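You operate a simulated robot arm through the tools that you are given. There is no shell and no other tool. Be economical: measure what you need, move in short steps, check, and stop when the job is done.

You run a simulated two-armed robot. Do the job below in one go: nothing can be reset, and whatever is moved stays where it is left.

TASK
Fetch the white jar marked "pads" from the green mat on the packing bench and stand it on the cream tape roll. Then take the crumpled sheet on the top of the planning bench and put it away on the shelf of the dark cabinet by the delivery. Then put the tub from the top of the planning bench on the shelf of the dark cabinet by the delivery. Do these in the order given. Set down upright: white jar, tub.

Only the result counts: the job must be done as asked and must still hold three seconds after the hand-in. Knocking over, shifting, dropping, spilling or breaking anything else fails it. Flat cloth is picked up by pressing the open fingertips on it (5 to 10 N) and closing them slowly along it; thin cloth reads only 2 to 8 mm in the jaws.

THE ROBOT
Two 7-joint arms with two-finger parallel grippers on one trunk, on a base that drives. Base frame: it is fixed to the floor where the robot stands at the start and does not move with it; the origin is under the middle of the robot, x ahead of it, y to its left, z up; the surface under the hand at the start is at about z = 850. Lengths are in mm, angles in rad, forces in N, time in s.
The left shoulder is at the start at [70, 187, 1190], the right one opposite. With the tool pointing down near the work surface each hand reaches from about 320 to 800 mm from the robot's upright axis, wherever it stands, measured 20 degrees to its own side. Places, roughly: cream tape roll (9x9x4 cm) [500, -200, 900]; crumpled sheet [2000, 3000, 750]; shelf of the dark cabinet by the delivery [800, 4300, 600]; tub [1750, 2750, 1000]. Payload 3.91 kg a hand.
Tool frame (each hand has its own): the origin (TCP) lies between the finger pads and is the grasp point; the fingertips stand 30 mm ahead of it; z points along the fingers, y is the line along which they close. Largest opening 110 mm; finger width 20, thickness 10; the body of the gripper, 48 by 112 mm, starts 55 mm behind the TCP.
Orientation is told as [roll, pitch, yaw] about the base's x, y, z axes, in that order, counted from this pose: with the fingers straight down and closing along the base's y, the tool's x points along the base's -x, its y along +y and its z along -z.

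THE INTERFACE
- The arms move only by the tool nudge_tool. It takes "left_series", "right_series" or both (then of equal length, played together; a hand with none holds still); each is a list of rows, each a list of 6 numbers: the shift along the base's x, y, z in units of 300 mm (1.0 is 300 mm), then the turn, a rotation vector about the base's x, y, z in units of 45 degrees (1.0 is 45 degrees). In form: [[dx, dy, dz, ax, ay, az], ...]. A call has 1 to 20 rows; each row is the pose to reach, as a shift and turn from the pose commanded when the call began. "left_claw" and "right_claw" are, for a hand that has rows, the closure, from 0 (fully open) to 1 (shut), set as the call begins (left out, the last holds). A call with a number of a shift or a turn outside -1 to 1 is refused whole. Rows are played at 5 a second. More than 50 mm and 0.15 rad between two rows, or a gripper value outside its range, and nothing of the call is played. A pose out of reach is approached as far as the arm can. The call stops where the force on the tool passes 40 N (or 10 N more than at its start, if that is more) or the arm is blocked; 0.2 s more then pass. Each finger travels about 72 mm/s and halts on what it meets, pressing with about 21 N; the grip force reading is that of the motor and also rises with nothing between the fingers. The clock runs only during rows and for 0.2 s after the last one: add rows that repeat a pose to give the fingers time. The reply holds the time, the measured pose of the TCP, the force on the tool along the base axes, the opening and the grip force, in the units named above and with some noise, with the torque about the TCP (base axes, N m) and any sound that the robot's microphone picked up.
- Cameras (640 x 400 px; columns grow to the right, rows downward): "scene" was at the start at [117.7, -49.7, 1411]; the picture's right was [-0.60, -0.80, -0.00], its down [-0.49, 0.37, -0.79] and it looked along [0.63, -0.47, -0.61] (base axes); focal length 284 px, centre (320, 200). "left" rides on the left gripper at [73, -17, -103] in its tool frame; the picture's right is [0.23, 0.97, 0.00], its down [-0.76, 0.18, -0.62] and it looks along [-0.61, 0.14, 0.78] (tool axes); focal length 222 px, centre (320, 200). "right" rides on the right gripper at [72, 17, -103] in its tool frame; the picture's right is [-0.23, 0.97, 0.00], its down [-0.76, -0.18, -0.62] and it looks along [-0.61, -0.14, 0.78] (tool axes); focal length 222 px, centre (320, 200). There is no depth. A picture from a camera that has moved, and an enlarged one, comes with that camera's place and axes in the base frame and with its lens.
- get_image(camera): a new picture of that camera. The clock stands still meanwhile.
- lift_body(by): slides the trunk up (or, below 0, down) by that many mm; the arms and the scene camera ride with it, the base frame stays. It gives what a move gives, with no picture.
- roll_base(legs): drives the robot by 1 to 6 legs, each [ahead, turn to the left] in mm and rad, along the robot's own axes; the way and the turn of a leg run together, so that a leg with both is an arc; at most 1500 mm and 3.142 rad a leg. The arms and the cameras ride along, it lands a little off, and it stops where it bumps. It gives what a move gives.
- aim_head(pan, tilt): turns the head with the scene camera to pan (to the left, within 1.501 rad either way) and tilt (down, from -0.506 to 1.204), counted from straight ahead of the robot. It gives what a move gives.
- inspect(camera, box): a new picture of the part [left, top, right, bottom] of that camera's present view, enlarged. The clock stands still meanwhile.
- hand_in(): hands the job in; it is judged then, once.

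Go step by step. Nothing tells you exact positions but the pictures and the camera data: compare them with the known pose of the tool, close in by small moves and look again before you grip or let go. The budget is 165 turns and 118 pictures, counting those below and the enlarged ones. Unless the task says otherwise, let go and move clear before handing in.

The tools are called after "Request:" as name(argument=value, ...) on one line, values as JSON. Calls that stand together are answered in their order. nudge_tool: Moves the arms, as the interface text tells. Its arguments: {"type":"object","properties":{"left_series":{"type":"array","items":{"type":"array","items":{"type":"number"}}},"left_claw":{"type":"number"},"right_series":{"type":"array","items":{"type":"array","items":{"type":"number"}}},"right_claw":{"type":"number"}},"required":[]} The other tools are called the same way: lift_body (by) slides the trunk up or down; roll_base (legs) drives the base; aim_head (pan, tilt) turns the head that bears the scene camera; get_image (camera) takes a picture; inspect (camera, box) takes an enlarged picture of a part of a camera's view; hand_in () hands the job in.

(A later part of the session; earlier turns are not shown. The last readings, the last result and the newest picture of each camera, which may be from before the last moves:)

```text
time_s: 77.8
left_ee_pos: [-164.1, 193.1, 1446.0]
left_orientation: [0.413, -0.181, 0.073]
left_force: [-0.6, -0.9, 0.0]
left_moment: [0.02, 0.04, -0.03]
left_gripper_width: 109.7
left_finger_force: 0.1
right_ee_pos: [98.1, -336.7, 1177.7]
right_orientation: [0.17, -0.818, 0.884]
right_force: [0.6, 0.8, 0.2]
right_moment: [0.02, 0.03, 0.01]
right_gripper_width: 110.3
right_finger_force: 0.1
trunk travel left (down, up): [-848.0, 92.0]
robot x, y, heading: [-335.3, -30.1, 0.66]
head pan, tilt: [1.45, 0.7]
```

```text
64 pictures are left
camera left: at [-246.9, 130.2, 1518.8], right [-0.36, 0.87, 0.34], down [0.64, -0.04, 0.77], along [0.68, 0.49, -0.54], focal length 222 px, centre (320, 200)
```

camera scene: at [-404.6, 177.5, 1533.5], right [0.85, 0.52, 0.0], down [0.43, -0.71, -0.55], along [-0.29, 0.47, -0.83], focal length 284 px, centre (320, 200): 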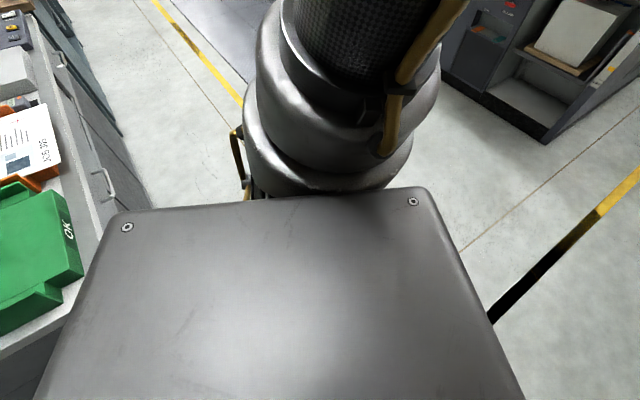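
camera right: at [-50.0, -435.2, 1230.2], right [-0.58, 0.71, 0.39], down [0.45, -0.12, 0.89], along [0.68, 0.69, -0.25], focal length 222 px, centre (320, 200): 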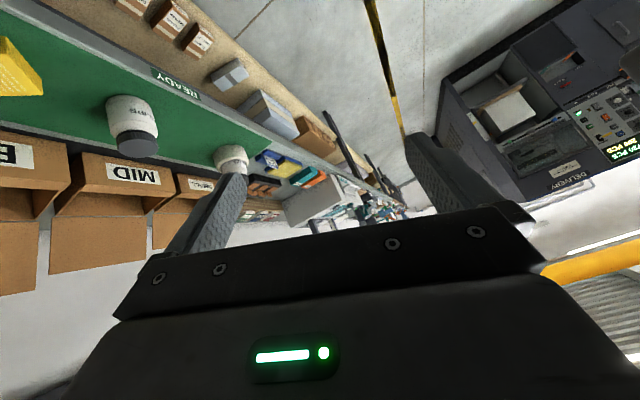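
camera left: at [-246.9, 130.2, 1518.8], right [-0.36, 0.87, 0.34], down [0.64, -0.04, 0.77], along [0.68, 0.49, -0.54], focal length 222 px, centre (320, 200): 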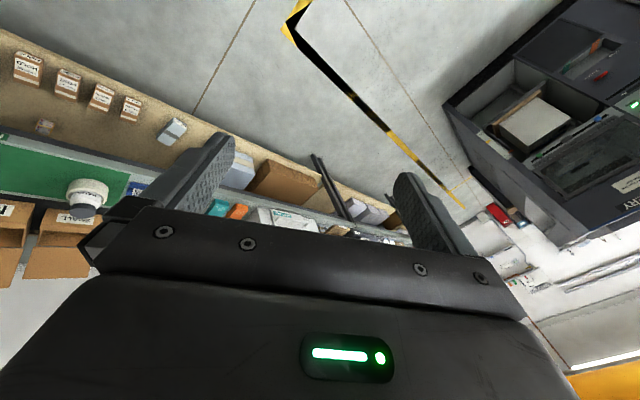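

The right elbow is probably against the shelf on the robot's right, with the console at its back left. Now that the left hand is free of the head, I'll try driving straight forward again.

Request:
roll_base(legs=[[150, 0]])

```text
time_s: 78.5
left_ee_pos: [-122.7, 187.7, 1467.1]
left_orientation: [0.297, -0.138, 0.11]
left_force: [-1.0, 0.2, -0.3]
left_moment: [0.01, -0.01, -0.02]
left_gripper_width: 110.0
left_finger_force: 0.1
right_ee_pos: [134.7, -338.8, 1120.8]
right_orientation: [0.309, -0.748, 1.025]
right_force: [0.3, 1.0, -0.1]
right_moment: [-0.01, 0.02, 0.02]
right_gripper_width: 110.2
right_finger_force: 0.0
trunk travel left (down, up): [-848.0, 92.0]
robot x, y, heading: [-328.2, -24.7, 0.665]
head pan, tilt: [1.45, 0.7]
stopped in leg 1: the robot was blocked; the commanded pose is now the measured one
```

Request:
roll_base(legs=[[150, 0]])

Request:
roll_base(legs=[[150, 0]])

Request:
roll_base(legs=[[150, 0]])

```text
time_s: 79.2
left_ee_pos: [-35.3, 118.5, 1509.2]
left_orientation: [0.136, -0.163, 0.167]
left_force: [-0.5, 2.6, 0.0]
left_moment: [-0.16, -0.01, 0.0]
left_gripper_width: 109.9
left_finger_force: 0.0
right_ee_pos: [195.6, -390.3, 1039.3]
right_orientation: [0.529, -0.773, 1.034]
right_force: [-1.3, 0.0, -1.3]
right_moment: [0.03, -0.07, -0.14]
right_gripper_width: 110.0
right_finger_force: 0.1
trunk travel left (down, up): [-848.0, 92.0]
robot x, y, heading: [-325.8, -22.2, 0.674]
head pan, tilt: [1.45, 0.7]
stopped in leg 1: the robot was blocked; the commanded pose is now the measured one
```

```text
time_s: 80.3
left_ee_pos: [31.7, 172.2, 1488.7]
left_orientation: [0.148, -0.212, 0.17]
left_force: [0.1, -0.7, 0.3]
left_moment: [0.14, 0.07, 0.03]
left_gripper_width: 109.9
left_finger_force: 0.0
right_ee_pos: [277.8, -389.1, 1054.9]
right_orientation: [0.382, -0.721, 0.811]
right_force: [-0.4, -1.9, 1.0]
right_moment: [0.06, -0.04, -0.03]
right_gripper_width: 110.0
right_finger_force: 0.1
trunk travel left (down, up): [-848.0, 92.0]
robot x, y, heading: [-270.6, 17.8, 0.708]
head pan, tilt: [1.45, 0.7]
stopped in leg 1: the robot was blocked; the commanded pose is now the measured one
```

```text
time_s: 81.0
left_ee_pos: [-155.9, 179.9, 1488.7]
left_orientation: [-0.007, -0.307, 0.337]
left_force: [-5.8, -0.6, -0.4]
left_moment: [0.03, -0.41, -0.08]
left_gripper_width: 110.0
left_finger_force: 0.0
right_ee_pos: [357.8, -402.9, 1220.9]
right_orientation: [-0.461, -1.091, 1.257]
right_force: [29.9, 43.9, 3.7]
right_moment: [-1.22, 1.55, -0.15]
right_gripper_width: 109.8
right_finger_force: 0.0
trunk travel left (down, up): [-848.0, 92.0]
robot x, y, heading: [-325.6, -48.3, 1.017]
head pan, tilt: [1.45, 0.7]
stopped in leg 1: the robot was blocked; the commanded pose is now the measured one
```

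Request:
get_image(camera="right")

Request:
get_image(camera="scene")

```text
63 pictures are left
camera right: at [266.1, -487.7, 1195.1], right [-0.68, 0.74, 0.0], down [-0.18, -0.17, 0.97], along [0.71, 0.66, 0.24], focal length 222 px, centre (320, 200)
```

right: 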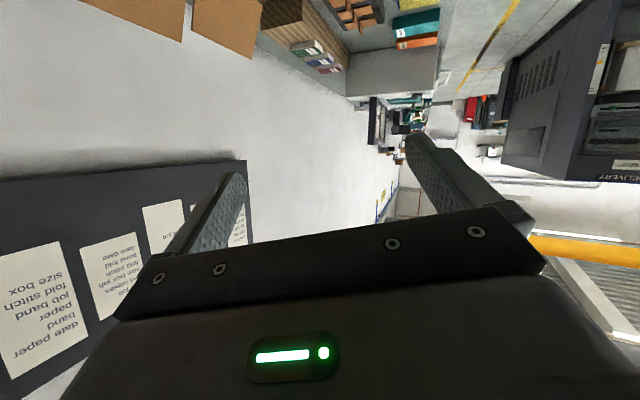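

```text
62 pictures are left
camera scene: at [-310.0, 4.2, 1562.3], right [0.62, 0.78, 0.0], down [0.47, -0.38, -0.8], along [-0.62, 0.5, -0.61], focal length 284 px, centre (320, 200)
```

scene: 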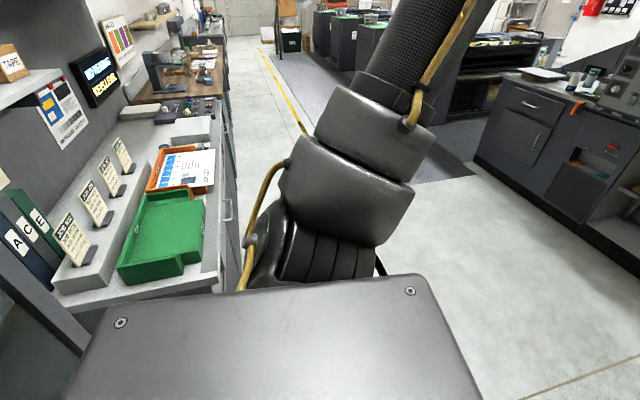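

The body is upright again with heading 1.02 and open aisle ahead. The right arm is stretched sideways over the bench, so I'll pull that hand back toward the robot.

Request:
nudge_tool(right_series=[[-0.1, 0.06, 0.03, 0, 0, 0], [-0.2, 0.12, 0.06, 0, 0, 0], [-0.3, 0.18, 0.06, 0, 0, 0], [-0.4, 0.24, 0.06, 0, 0, 0], [-0.5, 0.3, 0.06, 0, 0, 0]])

```text
time_s: 81.3
left_ee_pos: [-194.1, 253.3, 1475.9]
left_orientation: [-0.055, -0.324, 0.289]
left_force: [-0.2, 0.2, 0.4]
left_moment: [-0.07, 0.06, 0.01]
left_gripper_width: 110.0
left_finger_force: 0.0
right_ee_pos: [349.1, -410.2, 1257.3]
right_orientation: [-0.638, -1.05, 1.23]
right_force: [2.8, 2.5, -0.7]
right_moment: [-0.1, 0.02, -0.12]
right_gripper_width: 110.0
right_finger_force: 0.0
right hand out of reach, approached as far as the arm can: row 1
trunk travel left (down, up): [-848.0, 92.0]
robot x, y, heading: [-329.0, -49.6, 1.013]
head pan, tilt: [1.45, 0.7]
stopped in row 1 (right hand): the arm was blocked; the commanded pose is now the measured one
```

Request:
nudge_tool(left_series=[[0.01, 0.1, -0.06, 0, 0, 0], [0.02, 0.2, -0.12, 0, 0, 0], [0.03, 0.3, -0.2, 0, 0, 0], [0.04, 0.4, -0.28, 0, 0, 0], [0.05, 0.5, -0.36, 0, 0, 0], [0.06, 0.6, -0.44, 0, 0, 0], [0.06, 0.7, -0.52, 0, 0, 0], [0.06, 0.7, -0.6, 0, 0, 0]])

```text
time_s: 83.1
left_ee_pos: [-187.2, 435.8, 1301.1]
left_orientation: [-0.034, -0.332, 0.307]
left_force: [-0.5, 0.2, -0.3]
left_moment: [0.01, 0.0, 0.0]
left_gripper_width: 109.9
left_finger_force: 0.1
right_ee_pos: [328.1, -412.8, 1240.9]
right_orientation: [-0.67, -1.086, 1.266]
right_force: [0.7, -0.8, 0.0]
right_moment: [0.01, 0.01, 0.0]
right_gripper_width: 110.0
right_finger_force: 0.0
trunk travel left (down, up): [-848.0, 92.0]
robot x, y, heading: [-327.3, -52.6, 1.013]
head pan, tilt: [1.45, 0.7]
```

The left arm answers normally again. Now I'll look at the right arm.

Request:
aim_head(pan=-1.1, tilt=0.4)

Request:
get_image(camera="scene")

```text
time_s: 85.4
left_ee_pos: [-186.8, 434.7, 1302.4]
left_orientation: [-0.035, -0.332, 0.307]
left_force: [0.4, 0.2, 0.3]
left_moment: [-0.02, 0.0, 0.02]
left_gripper_width: 109.9
left_finger_force: 0.1
right_ee_pos: [329.1, -412.5, 1241.8]
right_orientation: [-0.668, -1.087, 1.27]
right_force: [0.0, 0.7, -0.2]
right_moment: [0.01, 0.01, -0.02]
right_gripper_width: 110.0
right_finger_force: 0.0
trunk travel left (down, up): [-848.0, 92.0]
robot x, y, heading: [-329.0, -51.0, 1.011]
head pan, tilt: [-1.1, 0.4]
```

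```text
61 pictures are left
camera scene: at [-211.9, -4.4, 1582.0], right [-0.09, -1.0, 0.01], down [-0.39, 0.03, -0.92], along [0.92, -0.08, -0.39], focal length 284 px, centre (320, 200)
```

scene: 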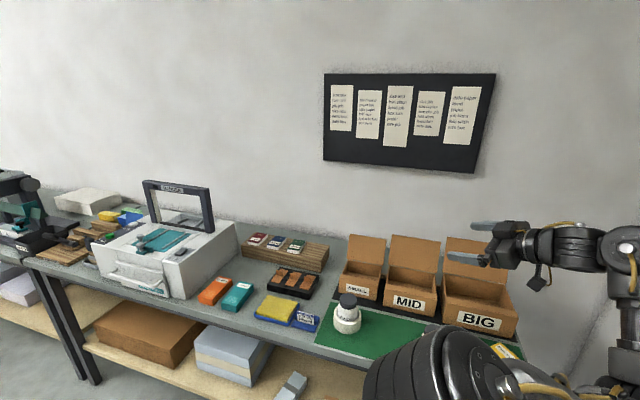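

Everything on the bench still stands, and the robot is upright. I'll bring the right hand out over the aisle ahead of the robot, staying high.

Request:
nudge_tool(right_series=[[-0.04, 0.05, 0.05, 0, 0, 0], [-0.09, 0.12, 0.1, 0, 0, 0], [-0.14, 0.23, 0.12, 0, 0, 0], [-0.19, 0.34, 0.12, 0, 0, 0], [-0.24, 0.45, 0.12, 0, 0, 0], [-0.29, 0.56, 0.12, 0, 0, 0], [-0.34, 0.67, 0.12, 0, 0, 0], [-0.39, 0.78, 0.12, 0, 0, 0], [-0.44, 0.89, 0.12, 0, 0, 0], [-0.49, 1.0, 0.12, 0, 0, 0]])

```text
time_s: 87.6
left_ee_pos: [-171.0, 440.0, 1299.9]
left_orientation: [-0.036, -0.317, 0.307]
left_force: [0.0, -0.6, 0.1]
left_moment: [0.05, -0.02, 0.01]
left_gripper_width: 110.1
left_finger_force: 0.1
right_ee_pos: [321.8, -203.1, 1274.8]
right_orientation: [-0.648, -1.072, 1.259]
right_force: [-0.2, 0.1, 0.7]
right_moment: [-0.01, 0.01, 0.01]
right_gripper_width: 109.7
right_finger_force: 0.1
right hand out of reach, approached as far as the arm can: row 1, 2, 3, 4, 5, 6, 7, 8, 9, 10
trunk travel left (down, up): [-848.0, 92.0]
robot x, y, heading: [-330.7, -50.0, 1.021]
head pan, tilt: [-1.1, 0.4]
```

It moves now. Next I'll rotate the right hand back toward pointing straight down, since the sideways pose limits its reach.

Request:
nudge_tool(right_series=[[-0.03, 0.05, 0, -0.09, 0.15, 0], [-0.06, 0.1, 0, -0.18, 0.3, 0], [-0.09, 0.15, 0, -0.27, 0.45, 0], [-0.12, 0.2, 0, -0.36, 0.6, 0], [-0.15, 0.25, 0, -0.45, 0.75, 0], [-0.18, 0.3, 0, -0.54, 0.9, 0], [-0.2, 0.35, 0, -0.59, 0.97, 0]])

```text
time_s: 89.2
left_ee_pos: [-183.8, 427.6, 1303.4]
left_orientation: [-0.028, -0.332, 0.306]
left_force: [0.8, 0.9, 0.4]
left_moment: [-0.01, 0.04, 0.0]
left_gripper_width: 109.9
left_finger_force: 0.1
right_ee_pos: [243.8, -116.5, 1277.0]
right_orientation: [-0.099, -0.29, 0.867]
right_force: [0.2, -0.7, 0.0]
right_moment: [-0.01, 0.01, -0.01]
right_gripper_width: 109.9
right_finger_force: 0.1
right hand out of reach, approached as far as the arm can: row 1, 2, 3, 4, 5
trunk travel left (down, up): [-848.0, 92.0]
robot x, y, heading: [-329.5, -47.7, 1.012]
head pan, tilt: [-1.1, 0.4]
```

Request:
nudge_tool(right_series=[[-0.04, 0.11, 0, -0.07, 0.11, 0], [-0.08, 0.22, 0, -0.13, 0.22, 0], [-0.12, 0.33, 0, -0.19, 0.31, 0], [-0.16, 0.44, 0, -0.19, 0.31, 0], [-0.2, 0.55, 0, -0.19, 0.31, 0], [-0.24, 0.66, 0, -0.19, 0.31, 0], [-0.28, 0.77, 0, -0.19, 0.31, 0], [-0.318, 0.887, 0, -0.19, 0.31, 0]], left_series=[[0, 0, 0, 0, 0.1, 0], [0, 0, 0, 0, 0.2, 0], [0, 0, 0, 0, 0.3, 0], [0, 0, 0, 0, 0.42, 0], [0, 0, 0, 0, 0.42, 0], [0, 0, 0, 0, 0.42, 0], [0, 0, 0, 0, 0.42, 0], [0, 0, 0, 0, 0.42, 0]])

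```text
time_s: 91.0
left_ee_pos: [-185.1, 428.6, 1302.6]
left_orientation: [0.07, -0.018, 0.287]
left_force: [-0.8, -0.3, -0.2]
left_moment: [-0.02, 0.02, 0.0]
left_gripper_width: 109.9
left_finger_force: 0.0
right_ee_pos: [170.8, 123.4, 1283.7]
right_orientation: [-0.01, -0.017, 0.858]
right_force: [0.3, 0.1, 1.5]
right_moment: [0.0, -0.01, 0.03]
right_gripper_width: 109.7
right_finger_force: 0.0
right hand out of reach, approached as far as the arm can: row 7, 8
trunk travel left (down, up): [-848.0, 92.0]
robot x, y, heading: [-332.4, -46.3, 1.011]
head pan, tilt: [-1.1, 0.4]
```

Both arms are back in good poses. I'll look ahead along the aisle before driving.

Request:
aim_head(pan=0.0, tilt=0.3)

Request:
get_image(camera="scene")

```text
time_s: 92.3
left_ee_pos: [-185.2, 428.3, 1302.6]
left_orientation: [0.069, -0.017, 0.289]
left_force: [0.2, 1.2, 0.3]
left_moment: [0.0, 0.0, -0.02]
left_gripper_width: 109.9
left_finger_force: 0.0
right_ee_pos: [170.4, 122.7, 1284.0]
right_orientation: [-0.01, -0.02, 0.859]
right_force: [0.2, -0.7, -0.3]
right_moment: [-0.03, 0.05, 0.03]
right_gripper_width: 110.3
right_finger_force: 0.1
trunk travel left (down, up): [-848.0, 92.0]
robot x, y, heading: [-329.2, -48.6, 1.015]
head pan, tilt: [0.0, 0.3]
```

```text
60 pictures are left
camera scene: at [-254.3, 73.9, 1591.5], right [0.85, -0.53, 0.0], down [-0.16, -0.25, -0.96], along [0.51, 0.81, -0.3], focal length 284 px, centre (320, 200)
```

scene: 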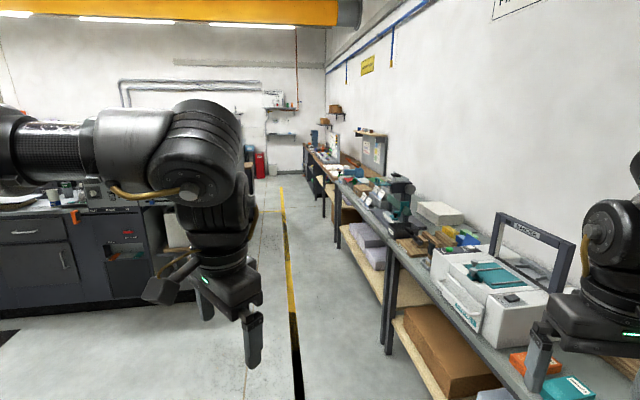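

The aisle is clear along the yellow stripe, with the planning bench further along on the right. I'll drive ahead.

Request:
roll_base(legs=[[1300, 0], [900, 0]])

Request:
aim_head(pan=-0.4, tilt=0.4)

Request:
get_image(camera="scene")

```text
time_s: 103.3
left_ee_pos: [952.4, 2335.5, 1302.6]
left_orientation: [0.069, -0.018, 0.321]
left_force: [0.1, -0.2, -0.2]
left_moment: [0.02, -0.02, -0.04]
left_gripper_width: 110.0
left_finger_force: 0.1
right_ee_pos: [1318.3, 2039.9, 1284.1]
right_orientation: [-0.011, -0.019, 0.888]
right_force: [0.8, -0.7, -0.1]
right_moment: [0.02, 0.01, 0.02]
right_gripper_width: 110.0
right_finger_force: 0.1
trunk travel left (down, up): [-848.0, 92.0]
robot x, y, heading: [823.2, 1855.3, 1.042]
head pan, tilt: [0.0, 0.3]
```

```text
time_s: 104.2
left_ee_pos: [953.1, 2335.8, 1303.1]
left_orientation: [0.069, -0.017, 0.321]
left_force: [0.3, 0.1, 0.0]
left_moment: [0.03, 0.02, -0.01]
left_gripper_width: 110.2
left_finger_force: 0.2
right_ee_pos: [1318.9, 2040.9, 1283.9]
right_orientation: [-0.011, -0.017, 0.89]
right_force: [0.0, -0.9, 0.3]
right_moment: [0.01, -0.01, 0.01]
right_gripper_width: 110.0
right_finger_force: 0.1
trunk travel left (down, up): [-848.0, 92.0]
robot x, y, heading: [821.3, 1854.5, 1.046]
head pan, tilt: [-0.4, 0.4]
```

```text
59 pictures are left
camera scene: at [922.7, 1953.6, 1582.2], right [0.6, -0.8, 0.0], down [-0.31, -0.23, -0.92], along [0.74, 0.55, -0.39], focal length 284 px, centre (320, 200)
```

scene: 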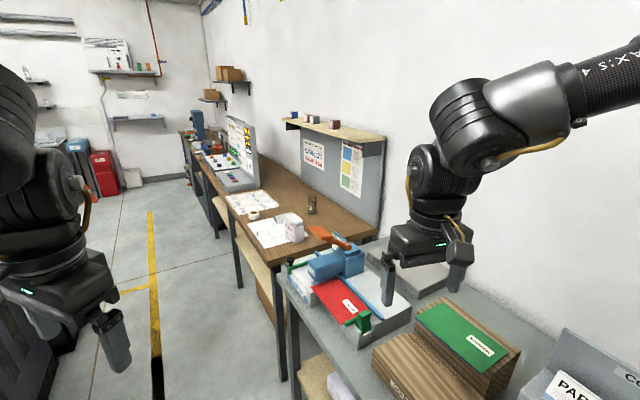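

The brown-topped planning bench is ahead with papers and a small tub on it. I'll zoom in.

Request:
inspect(camera="scene", box=[180, 110, 380, 250])

```text
2.86 times, centred on (280, 180) of scene
camera zoom: at [922.7, 1953.6, 1582.2], right [0.6, -0.8, 0.0], down [-0.31, -0.23, -0.92], along [0.74, 0.55, -0.39], focal length 812 px, centre (434, 257)
```

zoom: 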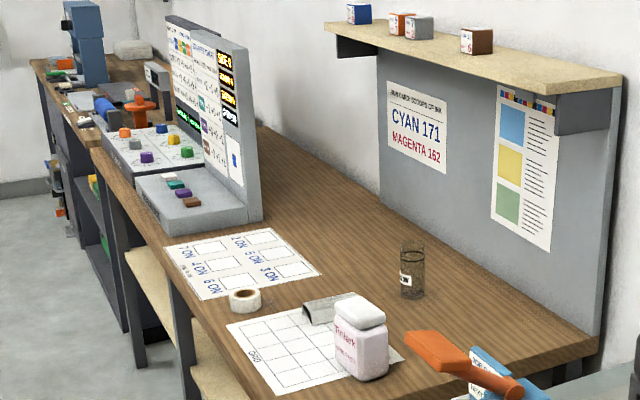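

The tub is at about [1746, 2718], and a grey curled sheet is beside it near [1885, 2921]. I'll drive to about [1314, 3100] and turn to face the bench.

Request:
roll_base(legs=[[0, 0.148], [1339, 0], [0, -1.75]])

Request:
aim_head(pan=0.0, tilt=0.65)

Request:
get_image(camera="scene")

```text
time_s: 115.8
left_ee_pos: [1815.2, 2961.1, 1303.4]
left_orientation: [0.068, -0.018, -1.292]
left_force: [-0.1, -0.6, 0.9]
left_moment: [-0.02, 0.01, 0.01]
left_gripper_width: 110.0
left_finger_force: 0.1
right_ee_pos: [1506.3, 2607.4, 1284.7]
right_orientation: [-0.012, -0.019, -0.722]
right_force: [-0.4, -0.4, -0.6]
right_moment: [0.02, -0.01, 0.01]
right_gripper_width: 110.3
right_finger_force: 0.2
trunk travel left (down, up): [-848.0, 92.0]
robot x, y, heading: [1336.9, 3106.2, -0.57]
head pan, tilt: [-0.4, 0.4]
```

```text
time_s: 116.7
left_ee_pos: [1813.6, 2959.5, 1302.6]
left_orientation: [0.07, -0.016, -1.291]
left_force: [-0.6, 0.1, -0.4]
left_moment: [-0.02, -0.02, 0.01]
left_gripper_width: 109.9
left_finger_force: 0.0
right_ee_pos: [1506.0, 2606.6, 1283.1]
right_orientation: [-0.01, -0.017, -0.723]
right_force: [0.4, 0.1, -0.2]
right_moment: [0.01, 0.0, 0.01]
right_gripper_width: 109.9
right_finger_force: 0.0
trunk travel left (down, up): [-848.0, 92.0]
robot x, y, heading: [1335.5, 3105.8, -0.572]
head pan, tilt: [0.0, 0.649]
```

```text
57 pictures are left
camera scene: at [1450.9, 3036.1, 1559.7], right [-0.54, -0.84, 0.0], down [-0.51, 0.33, -0.8], along [0.67, -0.43, -0.6], focal length 284 px, centre (320, 200)
```

scene: 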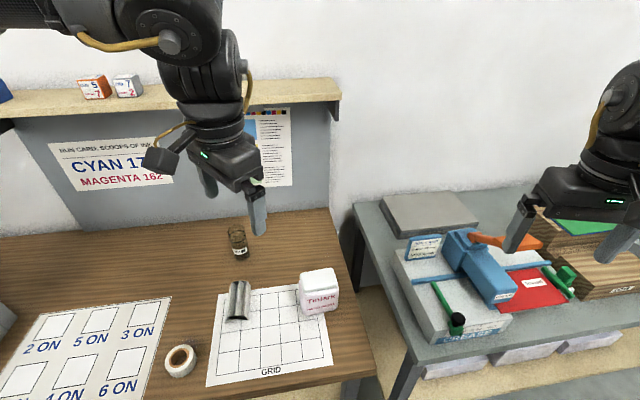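

Request:
inspect(camera="scene", box=[200, 240, 360, 360])

```text
3.33 times, centred on (280, 300) of scene
camera zoom: at [1450.9, 3036.1, 1559.7], right [-0.54, -0.84, 0.0], down [-0.51, 0.33, -0.8], along [0.67, -0.43, -0.6], focal length 947 px, centre (453, -133)
```

zoom: 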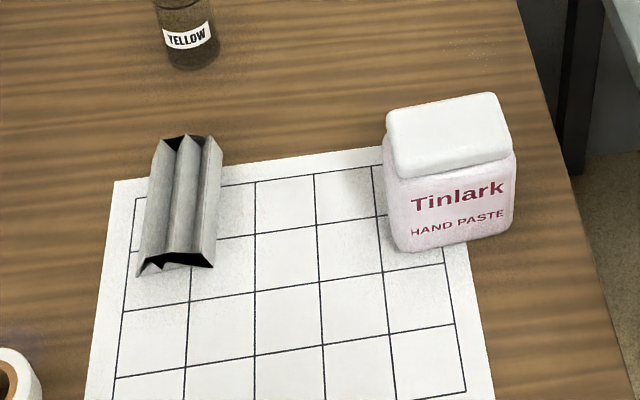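

The crumpled sheet is the zig-zag folded grey piece at about [1958, 2976], axis at about -0.44 rad. The tub stands near [1815, 2800]. I'll lower the trunk and bring the left hand above the sheet with the fingers across its ridges.

Request:
lift_body(by=-230)

Request:
nudge_tool(left_series=[[0.08, 0.01, 0, 0, 0, 0.167], [0.16, 0.02, 0, 0, 0, 0.333], [0.24, 0.03, 0, 0, 0, 0.5], [0.32, 0.04, 0, 0, 0, 0.667], [0.4, 0.05, 0, 0, 0, 0.833], [0.46, 0.053, 0, 0, 0, 1.0], [0.46, 0.053, 0, 0, 0, 1.0]])

Request:
get_image(camera="left")

```text
time_s: 119.1
left_ee_pos: [1814.7, 2960.4, 1072.8]
left_orientation: [0.07, -0.017, -1.29]
left_force: [0.1, -0.2, 0.1]
left_moment: [-0.04, 0.03, 0.01]
left_gripper_width: 110.2
left_finger_force: 0.0
right_ee_pos: [1505.7, 2606.1, 1054.1]
right_orientation: [-0.011, -0.018, -0.722]
right_force: [0.2, 0.4, -0.2]
right_moment: [0.0, 0.0, -0.03]
right_gripper_width: 109.7
right_finger_force: 0.0
trunk travel left (down, up): [-618.0, 322.0]
robot x, y, heading: [1336.0, 3107.3, -0.568]
head pan, tilt: [0.0, 0.649]
```

```text
time_s: 120.7
left_ee_pos: [1952.7, 2975.1, 1073.6]
left_orientation: [0.069, -0.017, -0.503]
left_force: [-0.1, -0.6, 0.0]
left_moment: [0.0, -0.01, -0.02]
left_gripper_width: 110.0
left_finger_force: 0.1
right_ee_pos: [1504.1, 2608.0, 1053.9]
right_orientation: [-0.011, -0.018, -0.723]
right_force: [0.0, 0.1, 0.0]
right_moment: [-0.02, -0.03, -0.03]
right_gripper_width: 110.2
right_finger_force: 0.1
trunk travel left (down, up): [-618.0, 322.0]
robot x, y, heading: [1335.8, 3109.8, -0.57]
head pan, tilt: [0.0, 0.649]
```

```text
55 pictures are left
camera left: at [1876.4, 2991.4, 1174.3], right [0.27, 0.96, 0.06], down [0.72, -0.25, 0.65], along [0.64, -0.13, -0.76], focal length 222 px, centre (320, 200)
```

left: 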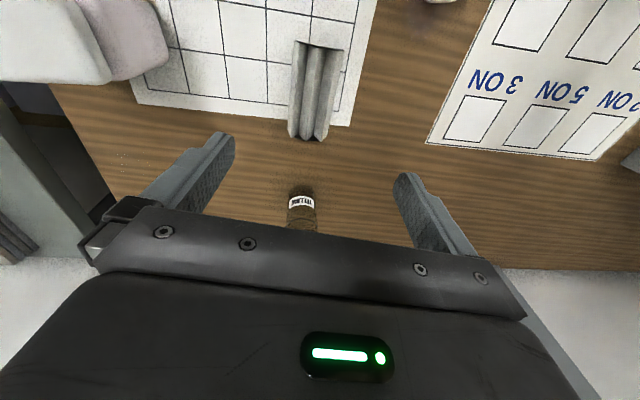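

Request:
nudge_tool(left_series=[[0.021, 0.01, -0.1, -0.067, 0.061, 0.106], [0.021, 0.01, -0.23, -0.067, 0.061, 0.106], [0.021, 0.01, -0.36, -0.067, 0.061, 0.106], [0.021, 0.01, -0.47, -0.067, 0.061, 0.106], [0.021, 0.01, -0.47, -0.067, 0.061, 0.106]])

Request:
get_image(camera="left")

Request:
get_image(camera="scene")

```text
time_s: 121.9
left_ee_pos: [1957.4, 2980.5, 933.0]
left_orientation: [0.0, 0.0, -0.423]
left_force: [-0.6, 0.1, 0.4]
left_moment: [-0.01, 0.01, -0.01]
left_gripper_width: 110.0
left_finger_force: 0.1
right_ee_pos: [1504.3, 2606.2, 1053.9]
right_orientation: [-0.011, -0.02, -0.721]
right_force: [-0.6, -0.7, -0.3]
right_moment: [-0.03, -0.05, -0.01]
right_gripper_width: 110.3
right_finger_force: 0.0
trunk travel left (down, up): [-618.0, 322.0]
robot x, y, heading: [1336.7, 3105.7, -0.576]
head pan, tilt: [0.0, 0.649]
```

```text
54 pictures are left
camera left: at [1884.9, 2994.3, 1036.2], right [0.19, 0.98, 0.0], down [0.77, -0.15, 0.62], along [0.61, -0.12, -0.78], focal length 222 px, centre (320, 200)
```

left: 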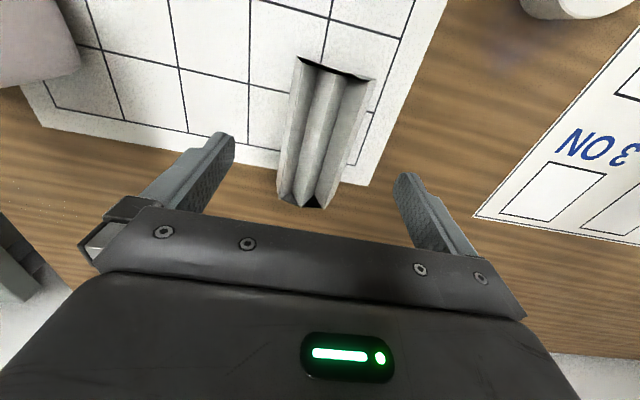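

```text
53 pictures are left
camera scene: at [1450.0, 3036.1, 1329.8], right [-0.54, -0.84, 0.0], down [-0.51, 0.33, -0.8], along [0.67, -0.43, -0.6], focal length 284 px, centre (320, 200)
```

scene: 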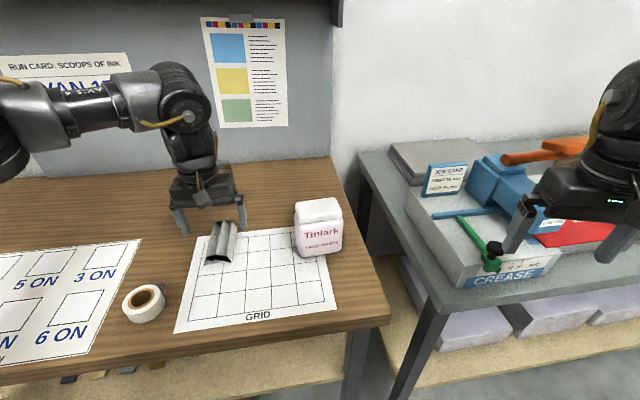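

Well aligned. I'll lower with the fingertips just above the bench top, watching the force.

Request:
nudge_tool(left_series=[[0.017, -0.01, -0.06, 0, 0, 0], [0.017, -0.01, -0.11, 0, 0, 0], [0.017, -0.01, -0.14, 0, 0, 0], [0.017, -0.01, -0.17, 0, 0, 0], [0.017, -0.01, -0.17, 0, 0, 0]])

Request:
get_image(camera="left")

Request:
inspect(camera="scene", box=[140, 160, 300, 280])

```text
time_s: 123.1
left_ee_pos: [1964.0, 2977.3, 880.1]
left_orientation: [0.0, 0.003, -0.421]
left_force: [0.4, 0.9, 0.3]
left_moment: [-0.02, -0.02, 0.0]
left_gripper_width: 109.9
left_finger_force: 0.0
right_ee_pos: [1505.7, 2607.4, 1053.9]
right_orientation: [-0.01, -0.017, -0.722]
right_force: [-0.7, -0.2, 0.0]
right_moment: [0.02, 0.05, 0.03]
right_gripper_width: 109.8
right_finger_force: 0.1
trunk travel left (down, up): [-618.0, 322.0]
robot x, y, heading: [1336.6, 3109.1, -0.564]
head pan, tilt: [0.0, 0.649]
```

```text
52 pictures are left
camera left: at [1891.0, 2991.6, 984.3], right [0.19, 0.98, 0.0], down [0.77, -0.15, 0.62], along [0.61, -0.12, -0.78], focal length 222 px, centre (320, 200)
```

left: 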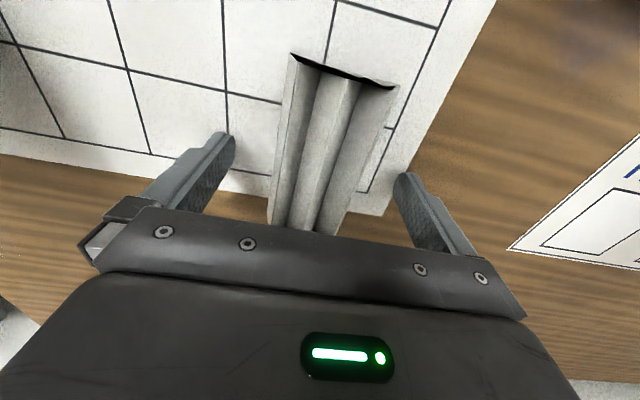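

```text
3.33 times, centred on (220, 220) of scene
camera zoom: at [1450.9, 3036.5, 1329.7], right [-0.54, -0.84, 0.0], down [-0.51, 0.33, -0.8], along [0.67, -0.43, -0.6], focal length 947 px, centre (653, 133)
```

zoom: 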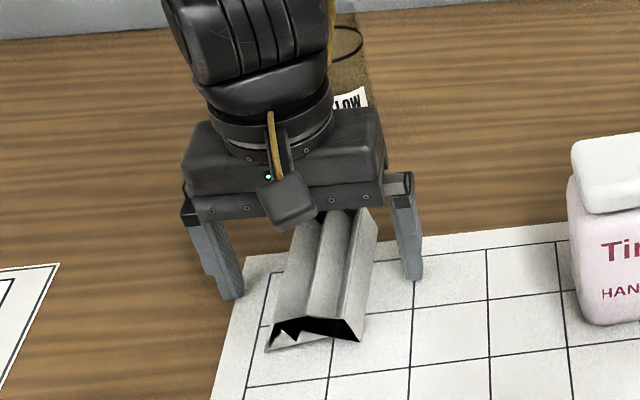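

Request:
nudge_tool(left_series=[[0, 0, 0, 0, 0, 0], [0, 0, 0, 0, 0, 0], [0, 0, 0, 0, 0, 0], [0, 0, 0, 0, 0, 0], [0, 0, 0, 0, 0, 0], [0, 0, 0, 0, 0, 0]], left_claw=1)

Request:
nudge_tool(left_series=[[0, 0, 0.03, 0, 0, 0], [0, 0, 0.07, 0, 0, 0], [0, 0, 0.15, 0, 0, 0], [0, 0, 0.25, 0, 0, 0], [0, 0, 0.35, 0, 0, 0], [0, 0, 0.35, 0, 0, 0]])

Request:
get_image(camera="scene")

```text
time_s: 124.5
left_ee_pos: [1963.6, 2977.2, 880.6]
left_orientation: [0.0, 0.001, -0.422]
left_force: [0.1, 0.4, 0.6]
left_moment: [0.02, 0.03, -0.01]
left_gripper_width: 57.3
left_finger_force: 21.1
right_ee_pos: [1506.5, 2607.0, 1053.3]
right_orientation: [-0.012, -0.017, -0.722]
right_force: [0.6, -0.2, -0.1]
right_moment: [-0.01, -0.07, -0.06]
right_gripper_width: 110.0
right_finger_force: 0.1
trunk travel left (down, up): [-618.0, 322.0]
robot x, y, heading: [1338.5, 3107.9, -0.57]
head pan, tilt: [0.0, 0.649]
```

```text
time_s: 125.9
left_ee_pos: [1965.8, 2976.8, 986.4]
left_orientation: [0.0, 0.002, -0.422]
left_force: [-0.2, -0.3, -0.4]
left_moment: [-0.02, 0.01, 0.02]
left_gripper_width: 57.6
left_finger_force: 21.2
right_ee_pos: [1506.0, 2607.1, 1053.7]
right_orientation: [-0.012, -0.016, -0.723]
right_force: [0.2, -0.2, 0.2]
right_moment: [0.0, 0.02, 0.02]
right_gripper_width: 110.1
right_finger_force: 0.0
trunk travel left (down, up): [-618.0, 322.0]
robot x, y, heading: [1335.2, 3106.9, -0.57]
head pan, tilt: [0.0, 0.649]
```

```text
50 pictures are left
camera scene: at [1451.9, 3036.4, 1329.6], right [-0.54, -0.84, 0.0], down [-0.51, 0.33, -0.8], along [0.67, -0.43, -0.61], focal length 284 px, centre (320, 200)
```

scene: 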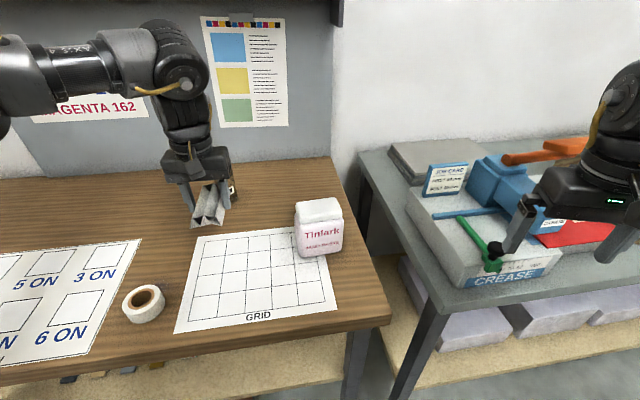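

The sheet is held at 57 mm. I'll raise the trunk and look left along the aisle before turning, to check clearance.

Request:
lift_body(by=150)

Request:
aim_head(pan=1.5, tilt=0.35)

Request:
get_image(camera="scene")

```text
time_s: 127.6
left_ee_pos: [1964.5, 2975.7, 1137.5]
left_orientation: [0.001, 0.001, -0.422]
left_force: [0.4, -0.5, -1.1]
left_moment: [-0.01, -0.01, -0.03]
left_gripper_width: 57.2
left_finger_force: 21.1
right_ee_pos: [1505.7, 2607.6, 1203.4]
right_orientation: [-0.012, -0.016, -0.724]
right_force: [-0.3, -0.1, 1.5]
right_moment: [-0.02, -0.01, -0.05]
right_gripper_width: 110.1
right_finger_force: 0.1
trunk travel left (down, up): [-768.0, 172.0]
robot x, y, heading: [1340.1, 3107.6, -0.568]
head pan, tilt: [0.0, 0.649]
```

```text
time_s: 129.2
left_ee_pos: [1963.9, 2976.5, 1137.0]
left_orientation: [0.002, 0.002, -0.423]
left_force: [-1.3, -0.4, -0.4]
left_moment: [-0.02, 0.01, 0.0]
left_gripper_width: 57.4
left_finger_force: 21.4
right_ee_pos: [1505.7, 2606.9, 1204.8]
right_orientation: [-0.012, -0.017, -0.722]
right_force: [-0.6, -0.4, -0.5]
right_moment: [0.02, 0.02, 0.0]
right_gripper_width: 109.9
right_finger_force: 0.1
trunk travel left (down, up): [-768.0, 172.0]
robot x, y, heading: [1335.3, 3111.8, -0.566]
head pan, tilt: [1.499, 0.351]
```

```text
49 pictures are left
camera scene: at [1433.8, 3157.8, 1506.7], right [0.8, -0.6, 0.0], down [-0.21, -0.28, -0.94], along [0.56, 0.75, -0.34], focal length 284 px, centre (320, 200)
```

scene: 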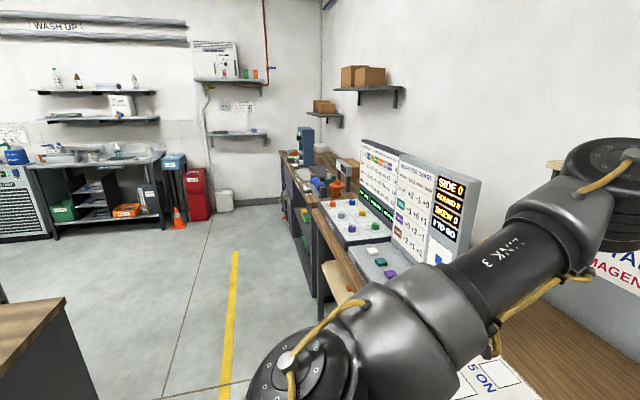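

There's a dark cabinet with a wooden top at the lower left, near [1200, 4250], which is likely the one. I'll turn left in place and look at it.

Request:
roll_base(legs=[[0, 1.6]])

Request:
aim_head(pan=0.6, tilt=0.5)

Request:
get_image(camera="scene")

```text
time_s: 133.5
left_ee_pos: [1458.8, 3737.1, 1136.9]
left_orientation: [-0.002, 0.003, 1.164]
left_force: [0.3, -0.6, -1.5]
left_moment: [0.01, -0.02, -0.02]
left_gripper_width: 57.1
left_finger_force: 21.5
right_ee_pos: [1836.0, 3284.6, 1204.7]
right_orientation: [-0.011, -0.018, 0.865]
right_force: [0.2, -0.2, 0.6]
right_moment: [0.02, -0.01, -0.05]
right_gripper_width: 110.1
right_finger_force: 0.1
trunk travel left (down, up): [-768.0, 172.0]
robot x, y, heading: [1335.1, 3106.3, 1.015]
head pan, tilt: [1.499, 0.351]
```

```text
time_s: 134.7
left_ee_pos: [1459.9, 3737.6, 1136.3]
left_orientation: [0.0, 0.003, 1.165]
left_force: [-0.2, 0.8, -0.8]
left_moment: [-0.03, 0.04, -0.04]
left_gripper_width: 57.0
left_finger_force: 20.8
right_ee_pos: [1834.3, 3284.7, 1203.8]
right_orientation: [-0.012, -0.017, 0.864]
right_force: [-0.4, -0.4, -0.6]
right_moment: [0.0, 0.0, -0.02]
right_gripper_width: 109.8
right_finger_force: 0.0
trunk travel left (down, up): [-768.0, 172.0]
robot x, y, heading: [1336.4, 3106.6, 1.018]
head pan, tilt: [0.6, 0.499]
```

```text
48 pictures are left
camera scene: at [1357.9, 3244.0, 1493.1], right [1.0, 0.05, 0.0], down [0.02, -0.48, -0.88], along [-0.04, 0.88, -0.48], focal length 284 px, centre (320, 200)
```

scene: 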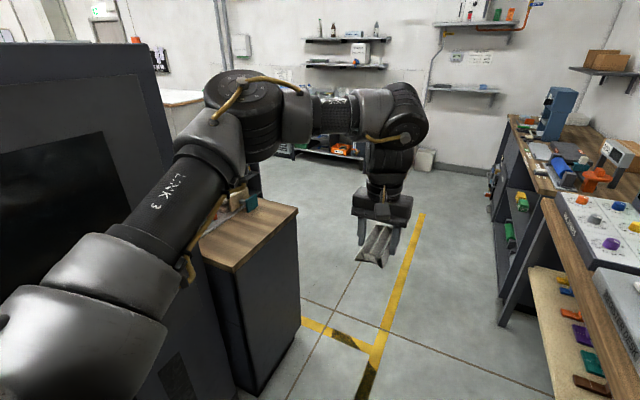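

The cabinet sits just left of the aisle and its near faces are closed, so the opening must be on its far (north) side. I'll raise the trunk, drive on parallel to the bench and look back at it.

Request:
lift_body(by=150)

Request:
roll_base(legs=[[1000, 0.0], [700, 0.45]])

Request:
aim_head(pan=1.45, tilt=0.5)

Request:
get_image(camera="scene")

```text
time_s: 136.4
left_ee_pos: [1458.6, 3737.3, 1287.8]
left_orientation: [0.0, 0.002, 1.165]
left_force: [-0.6, 0.4, -0.4]
left_moment: [0.01, -0.01, -0.01]
left_gripper_width: 57.2
left_finger_force: 20.5
right_ee_pos: [1834.9, 3284.1, 1353.6]
right_orientation: [-0.01, -0.017, 0.862]
right_force: [-0.8, 0.4, -0.6]
right_moment: [0.01, 0.01, -0.03]
right_gripper_width: 110.1
right_finger_force: 0.0
trunk travel left (down, up): [-918.0, 22.0]
robot x, y, heading: [1334.1, 3107.8, 1.016]
head pan, tilt: [0.6, 0.499]
```

```text
time_s: 140.7
left_ee_pos: [1909.5, 4425.7, 1297.8]
left_orientation: [0.002, -0.018, 1.133]
left_force: [0.4, -0.6, 0.1]
left_moment: [0.09, 0.01, 0.01]
left_gripper_width: 57.2
left_finger_force: 21.1
right_ee_pos: [2272.0, 3959.5, 1360.0]
right_orientation: [-0.003, -0.035, 0.83]
right_force: [0.9, -1.3, 1.5]
right_moment: [0.1, 0.01, -0.02]
right_gripper_width: 110.1
right_finger_force: 0.0
trunk travel left (down, up): [-918.0, 22.0]
robot x, y, heading: [1771.1, 3823.2, 0.908]
head pan, tilt: [0.6, 0.499]
stopped in leg 1: the robot was blocked; the commanded pose is now the measured one
```

```text
time_s: 141.8
left_ee_pos: [1911.7, 4441.6, 1289.2]
left_orientation: [0.001, -0.003, 1.139]
left_force: [-0.8, -0.4, -0.4]
left_moment: [-0.02, 0.01, 0.0]
left_gripper_width: 57.2
left_finger_force: 20.7
right_ee_pos: [2274.3, 3978.8, 1354.7]
right_orientation: [-0.011, -0.022, 0.832]
right_force: [-0.4, 0.4, -1.0]
right_moment: [0.02, -0.02, 0.02]
right_gripper_width: 109.7
right_finger_force: 0.1
trunk travel left (down, up): [-918.0, 22.0]
robot x, y, heading: [1771.0, 3822.5, 0.905]
head pan, tilt: [1.45, 0.499]
```

```text
47 pictures are left
camera scene: at [1735.5, 3929.6, 1643.0], right [0.71, 0.71, 0.0], down [0.34, -0.34, -0.88], along [-0.62, 0.62, -0.48], focal length 284 px, centre (320, 200)
```

scene: 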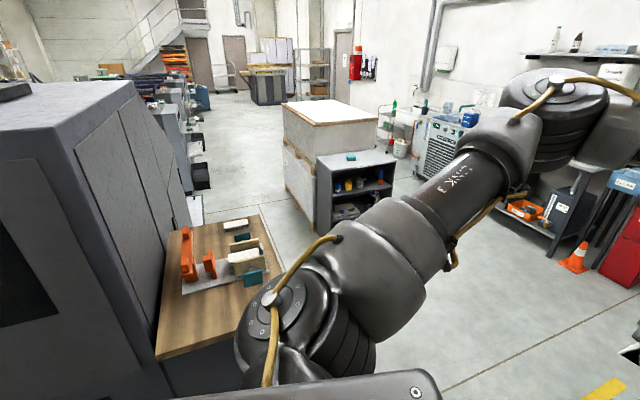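

The wood-topped cabinet is about 640 × 380 mm with its long face looking north, so its shelf should open there. The robot bumped something on its right, so I'll check that side first.

Request:
aim_head(pan=-0.7, tilt=0.6)

Request:
get_image(camera="scene")

```text
time_s: 143.9
left_ee_pos: [1910.0, 4442.1, 1290.7]
left_orientation: [-0.001, -0.006, 1.137]
left_force: [-0.2, 0.0, -0.4]
left_moment: [0.01, -0.02, 0.03]
left_gripper_width: 57.1
left_finger_force: 21.1
right_ee_pos: [2275.0, 3976.8, 1355.9]
right_orientation: [-0.011, -0.022, 0.832]
right_force: [-0.1, 0.8, 0.1]
right_moment: [0.02, 0.01, 0.01]
right_gripper_width: 110.1
right_finger_force: 0.1
trunk travel left (down, up): [-918.0, 22.0]
robot x, y, heading: [1766.0, 3824.3, 0.906]
head pan, tilt: [-0.7, 0.6]
```

```text
46 pictures are left
camera scene: at [1885.5, 3882.0, 1634.0], right [0.21, -0.98, 0.0], down [-0.55, -0.12, -0.83], along [0.81, 0.17, -0.57], focal length 284 px, centre (320, 200)
```

scene: 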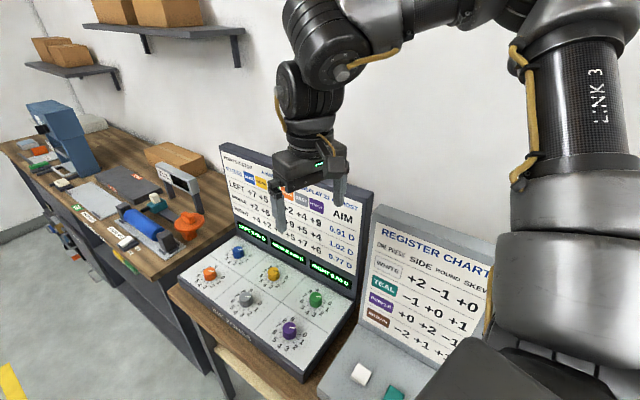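

Nothing was disturbed; the base is just close to the bench. I'll back off a little, turn left and head north past the cabinet.

Request:
roll_base(legs=[[-100, 0], [0, 0.75]])

```text
time_s: 147.0
left_ee_pos: [1382.9, 4286.0, 1290.4]
left_orientation: [0.0, -0.005, 1.897]
left_force: [-0.5, 0.1, 0.9]
left_moment: [0.01, -0.03, -0.01]
left_gripper_width: 56.9
left_finger_force: 21.1
right_ee_pos: [1966.3, 4202.3, 1355.3]
right_orientation: [-0.01, -0.021, 1.596]
right_force: [-0.2, 1.5, -0.4]
right_moment: [-0.01, 0.01, -0.02]
right_gripper_width: 110.2
right_finger_force: 0.0
trunk travel left (down, up): [-918.0, 22.0]
robot x, y, heading: [1705.3, 3743.5, 1.665]
head pan, tilt: [-0.7, 0.6]
```

Request:
roll_base(legs=[[1210, 0], [0, 1.1], [0, 1.0]])

Request:
aim_head(pan=0.0, tilt=0.6)

Request:
get_image(camera="scene")

```text
time_s: 158.6
left_ee_pos: [1293.0, 4403.1, 1289.5]
left_orientation: [0.002, -0.005, -2.275]
left_force: [0.4, 0.3, 0.0]
left_moment: [-0.06, 0.01, -0.03]
left_gripper_width: 57.3
left_finger_force: 21.5
right_ee_pos: [1065.6, 4948.6, 1355.6]
right_orientation: [-0.009, -0.021, -2.578]
right_force: [0.9, -0.4, 0.7]
right_moment: [-0.02, 0.01, 0.01]
right_gripper_width: 109.9
right_finger_force: 0.1
trunk travel left (down, up): [-918.0, 22.0]
robot x, y, heading: [1597.0, 4964.6, -2.502]
head pan, tilt: [-0.7, 0.6]
```

```text
time_s: 159.7
left_ee_pos: [1292.4, 4401.3, 1289.7]
left_orientation: [0.001, -0.004, -2.276]
left_force: [-0.6, 0.2, -0.3]
left_moment: [-0.01, -0.01, -0.04]
left_gripper_width: 57.2
left_finger_force: 20.8
right_ee_pos: [1064.4, 4946.8, 1355.1]
right_orientation: [-0.011, -0.022, -2.578]
right_force: [-0.1, -0.7, -0.2]
right_moment: [0.0, 0.02, 0.03]
right_gripper_width: 110.2
right_finger_force: 0.2
trunk travel left (down, up): [-918.0, 22.0]
robot x, y, heading: [1592.4, 4964.0, -2.507]
head pan, tilt: [0.0, 0.6]
```

```text
45 pictures are left
camera scene: at [1479.4, 4880.9, 1634.0], right [-0.59, 0.81, 0.0], down [0.45, 0.34, -0.82], along [-0.66, -0.49, -0.57], focal length 284 px, centre (320, 200)
```

scene: 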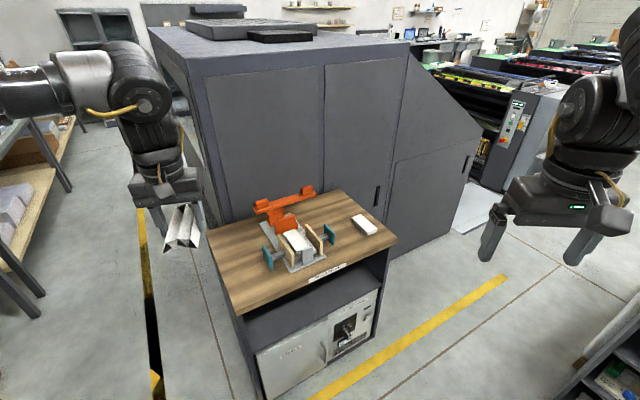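

The cabinet's open shelf is right under its wooden top, facing us. I'll zoom in to measure it.

Request:
inspect(camera="scene", box=[190, 180, 430, 400])

```text
1.82 times, centred on (310, 290) of scene
camera zoom: at [1479.4, 4880.9, 1634.0], right [-0.59, 0.81, 0.0], down [0.45, 0.34, -0.82], along [-0.66, -0.49, -0.57], focal length 517 px, centre (338, 36)
```

zoom: 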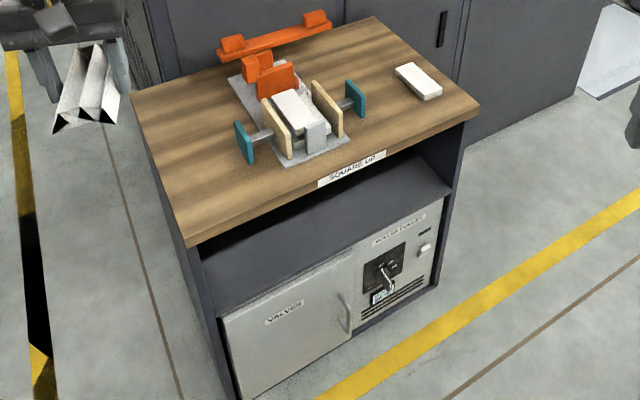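

The shelf floor is near z 550–565 and the opening is about 230 mm high under a top at z 833, with the front's normal at about [0.38, 0.92]. The hand must enter nearly level, so I'll tilt the left hand's fingers forward by 1 rad here in the open.

Request:
nudge_tool(left_series=[[-0.03, -0.03, 0, -0.139, 0.118, 0], [-0.06, -0.06, 0, -0.277, 0.236, 0], [-0.09, -0.09, 0, -0.416, 0.354, 0], [-0.12, -0.12, 0, -0.554, 0.471, 0], [-0.15, -0.15, 0, -0.693, 0.589, 0], [-0.18, -0.18, 0, -0.831, 0.707, 0], [-0.2, -0.2, 0, -0.97, 0.825, 0], [-0.2, -0.2, 0, -0.97, 0.825, 0]])

Request:
get_image(camera="scene")

```text
time_s: 161.4
left_ee_pos: [1232.1, 4342.6, 1289.0]
left_orientation: [-0.002, -1.006, -2.276]
left_force: [-0.5, -0.3, -0.6]
left_moment: [0.02, 0.0, -0.03]
left_gripper_width: 57.3
left_finger_force: 20.9
right_ee_pos: [1065.5, 4946.5, 1355.7]
right_orientation: [-0.01, -0.022, -2.58]
right_force: [-0.1, -0.2, -0.7]
right_moment: [0.0, -0.01, 0.02]
right_gripper_width: 110.0
right_finger_force: 0.1
trunk travel left (down, up): [-918.0, 22.0]
robot x, y, heading: [1594.6, 4958.5, -2.506]
head pan, tilt: [0.0, 0.6]
```

```text
43 pictures are left
camera scene: at [1479.9, 4880.7, 1634.0], right [-0.59, 0.8, 0.0], down [0.45, 0.34, -0.83], along [-0.66, -0.49, -0.56], focal length 284 px, centre (320, 200)
```

scene: 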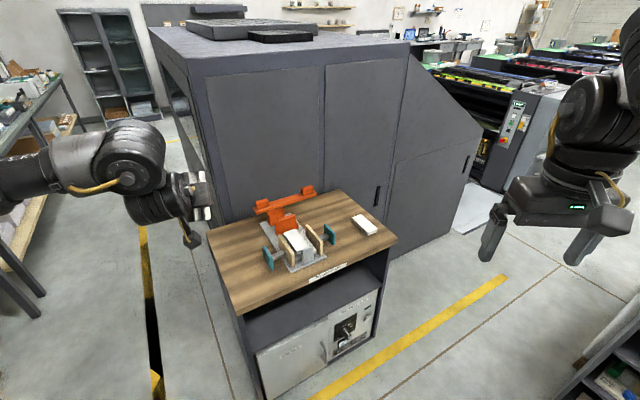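

That works. I'll drive to a spot about 250 mm short of the placing position in front of the cabinet, facing it.

Request:
roll_base(legs=[[0, -1.32], [488, 0], [0, 1.676]])

Request:
lift_body(by=-500)

Request:
get_image(camera="scene")

```text
time_s: 171.6
left_ee_pos: [1108.7, 4548.8, 1290.0]
left_orientation: [-0.001, -1.003, -1.881]
left_force: [-0.6, -0.7, -0.7]
left_moment: [0.0, -0.01, -0.02]
left_gripper_width: 57.3
left_finger_force: 20.7
right_ee_pos: [720.3, 5043.2, 1356.0]
right_orientation: [-0.009, -0.023, -2.183]
right_force: [0.9, 0.3, 0.5]
right_moment: [0.01, -0.02, -0.02]
right_gripper_width: 110.0
right_finger_force: 0.0
trunk travel left (down, up): [-918.0, 22.0]
robot x, y, heading: [1202.7, 5260.0, -2.11]
head pan, tilt: [0.0, 0.6]
```

```text
refused: -500 is not a number from -400 to 400
```

```text
42 pictures are left
camera scene: at [1129.2, 5142.6, 1634.0], right [-0.86, 0.51, 0.0], down [0.29, 0.48, -0.82], along [-0.42, -0.71, -0.57], focal length 284 px, centre (320, 200)
```

scene: 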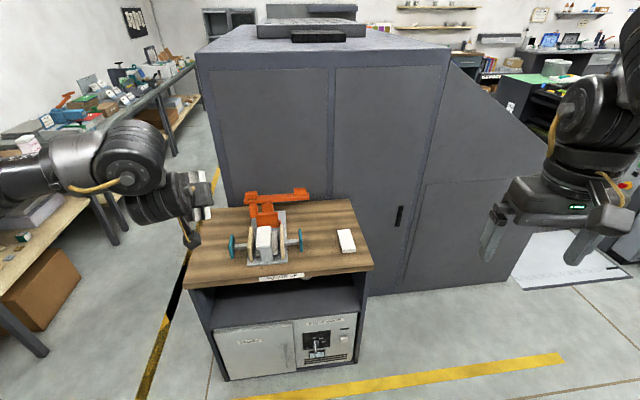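

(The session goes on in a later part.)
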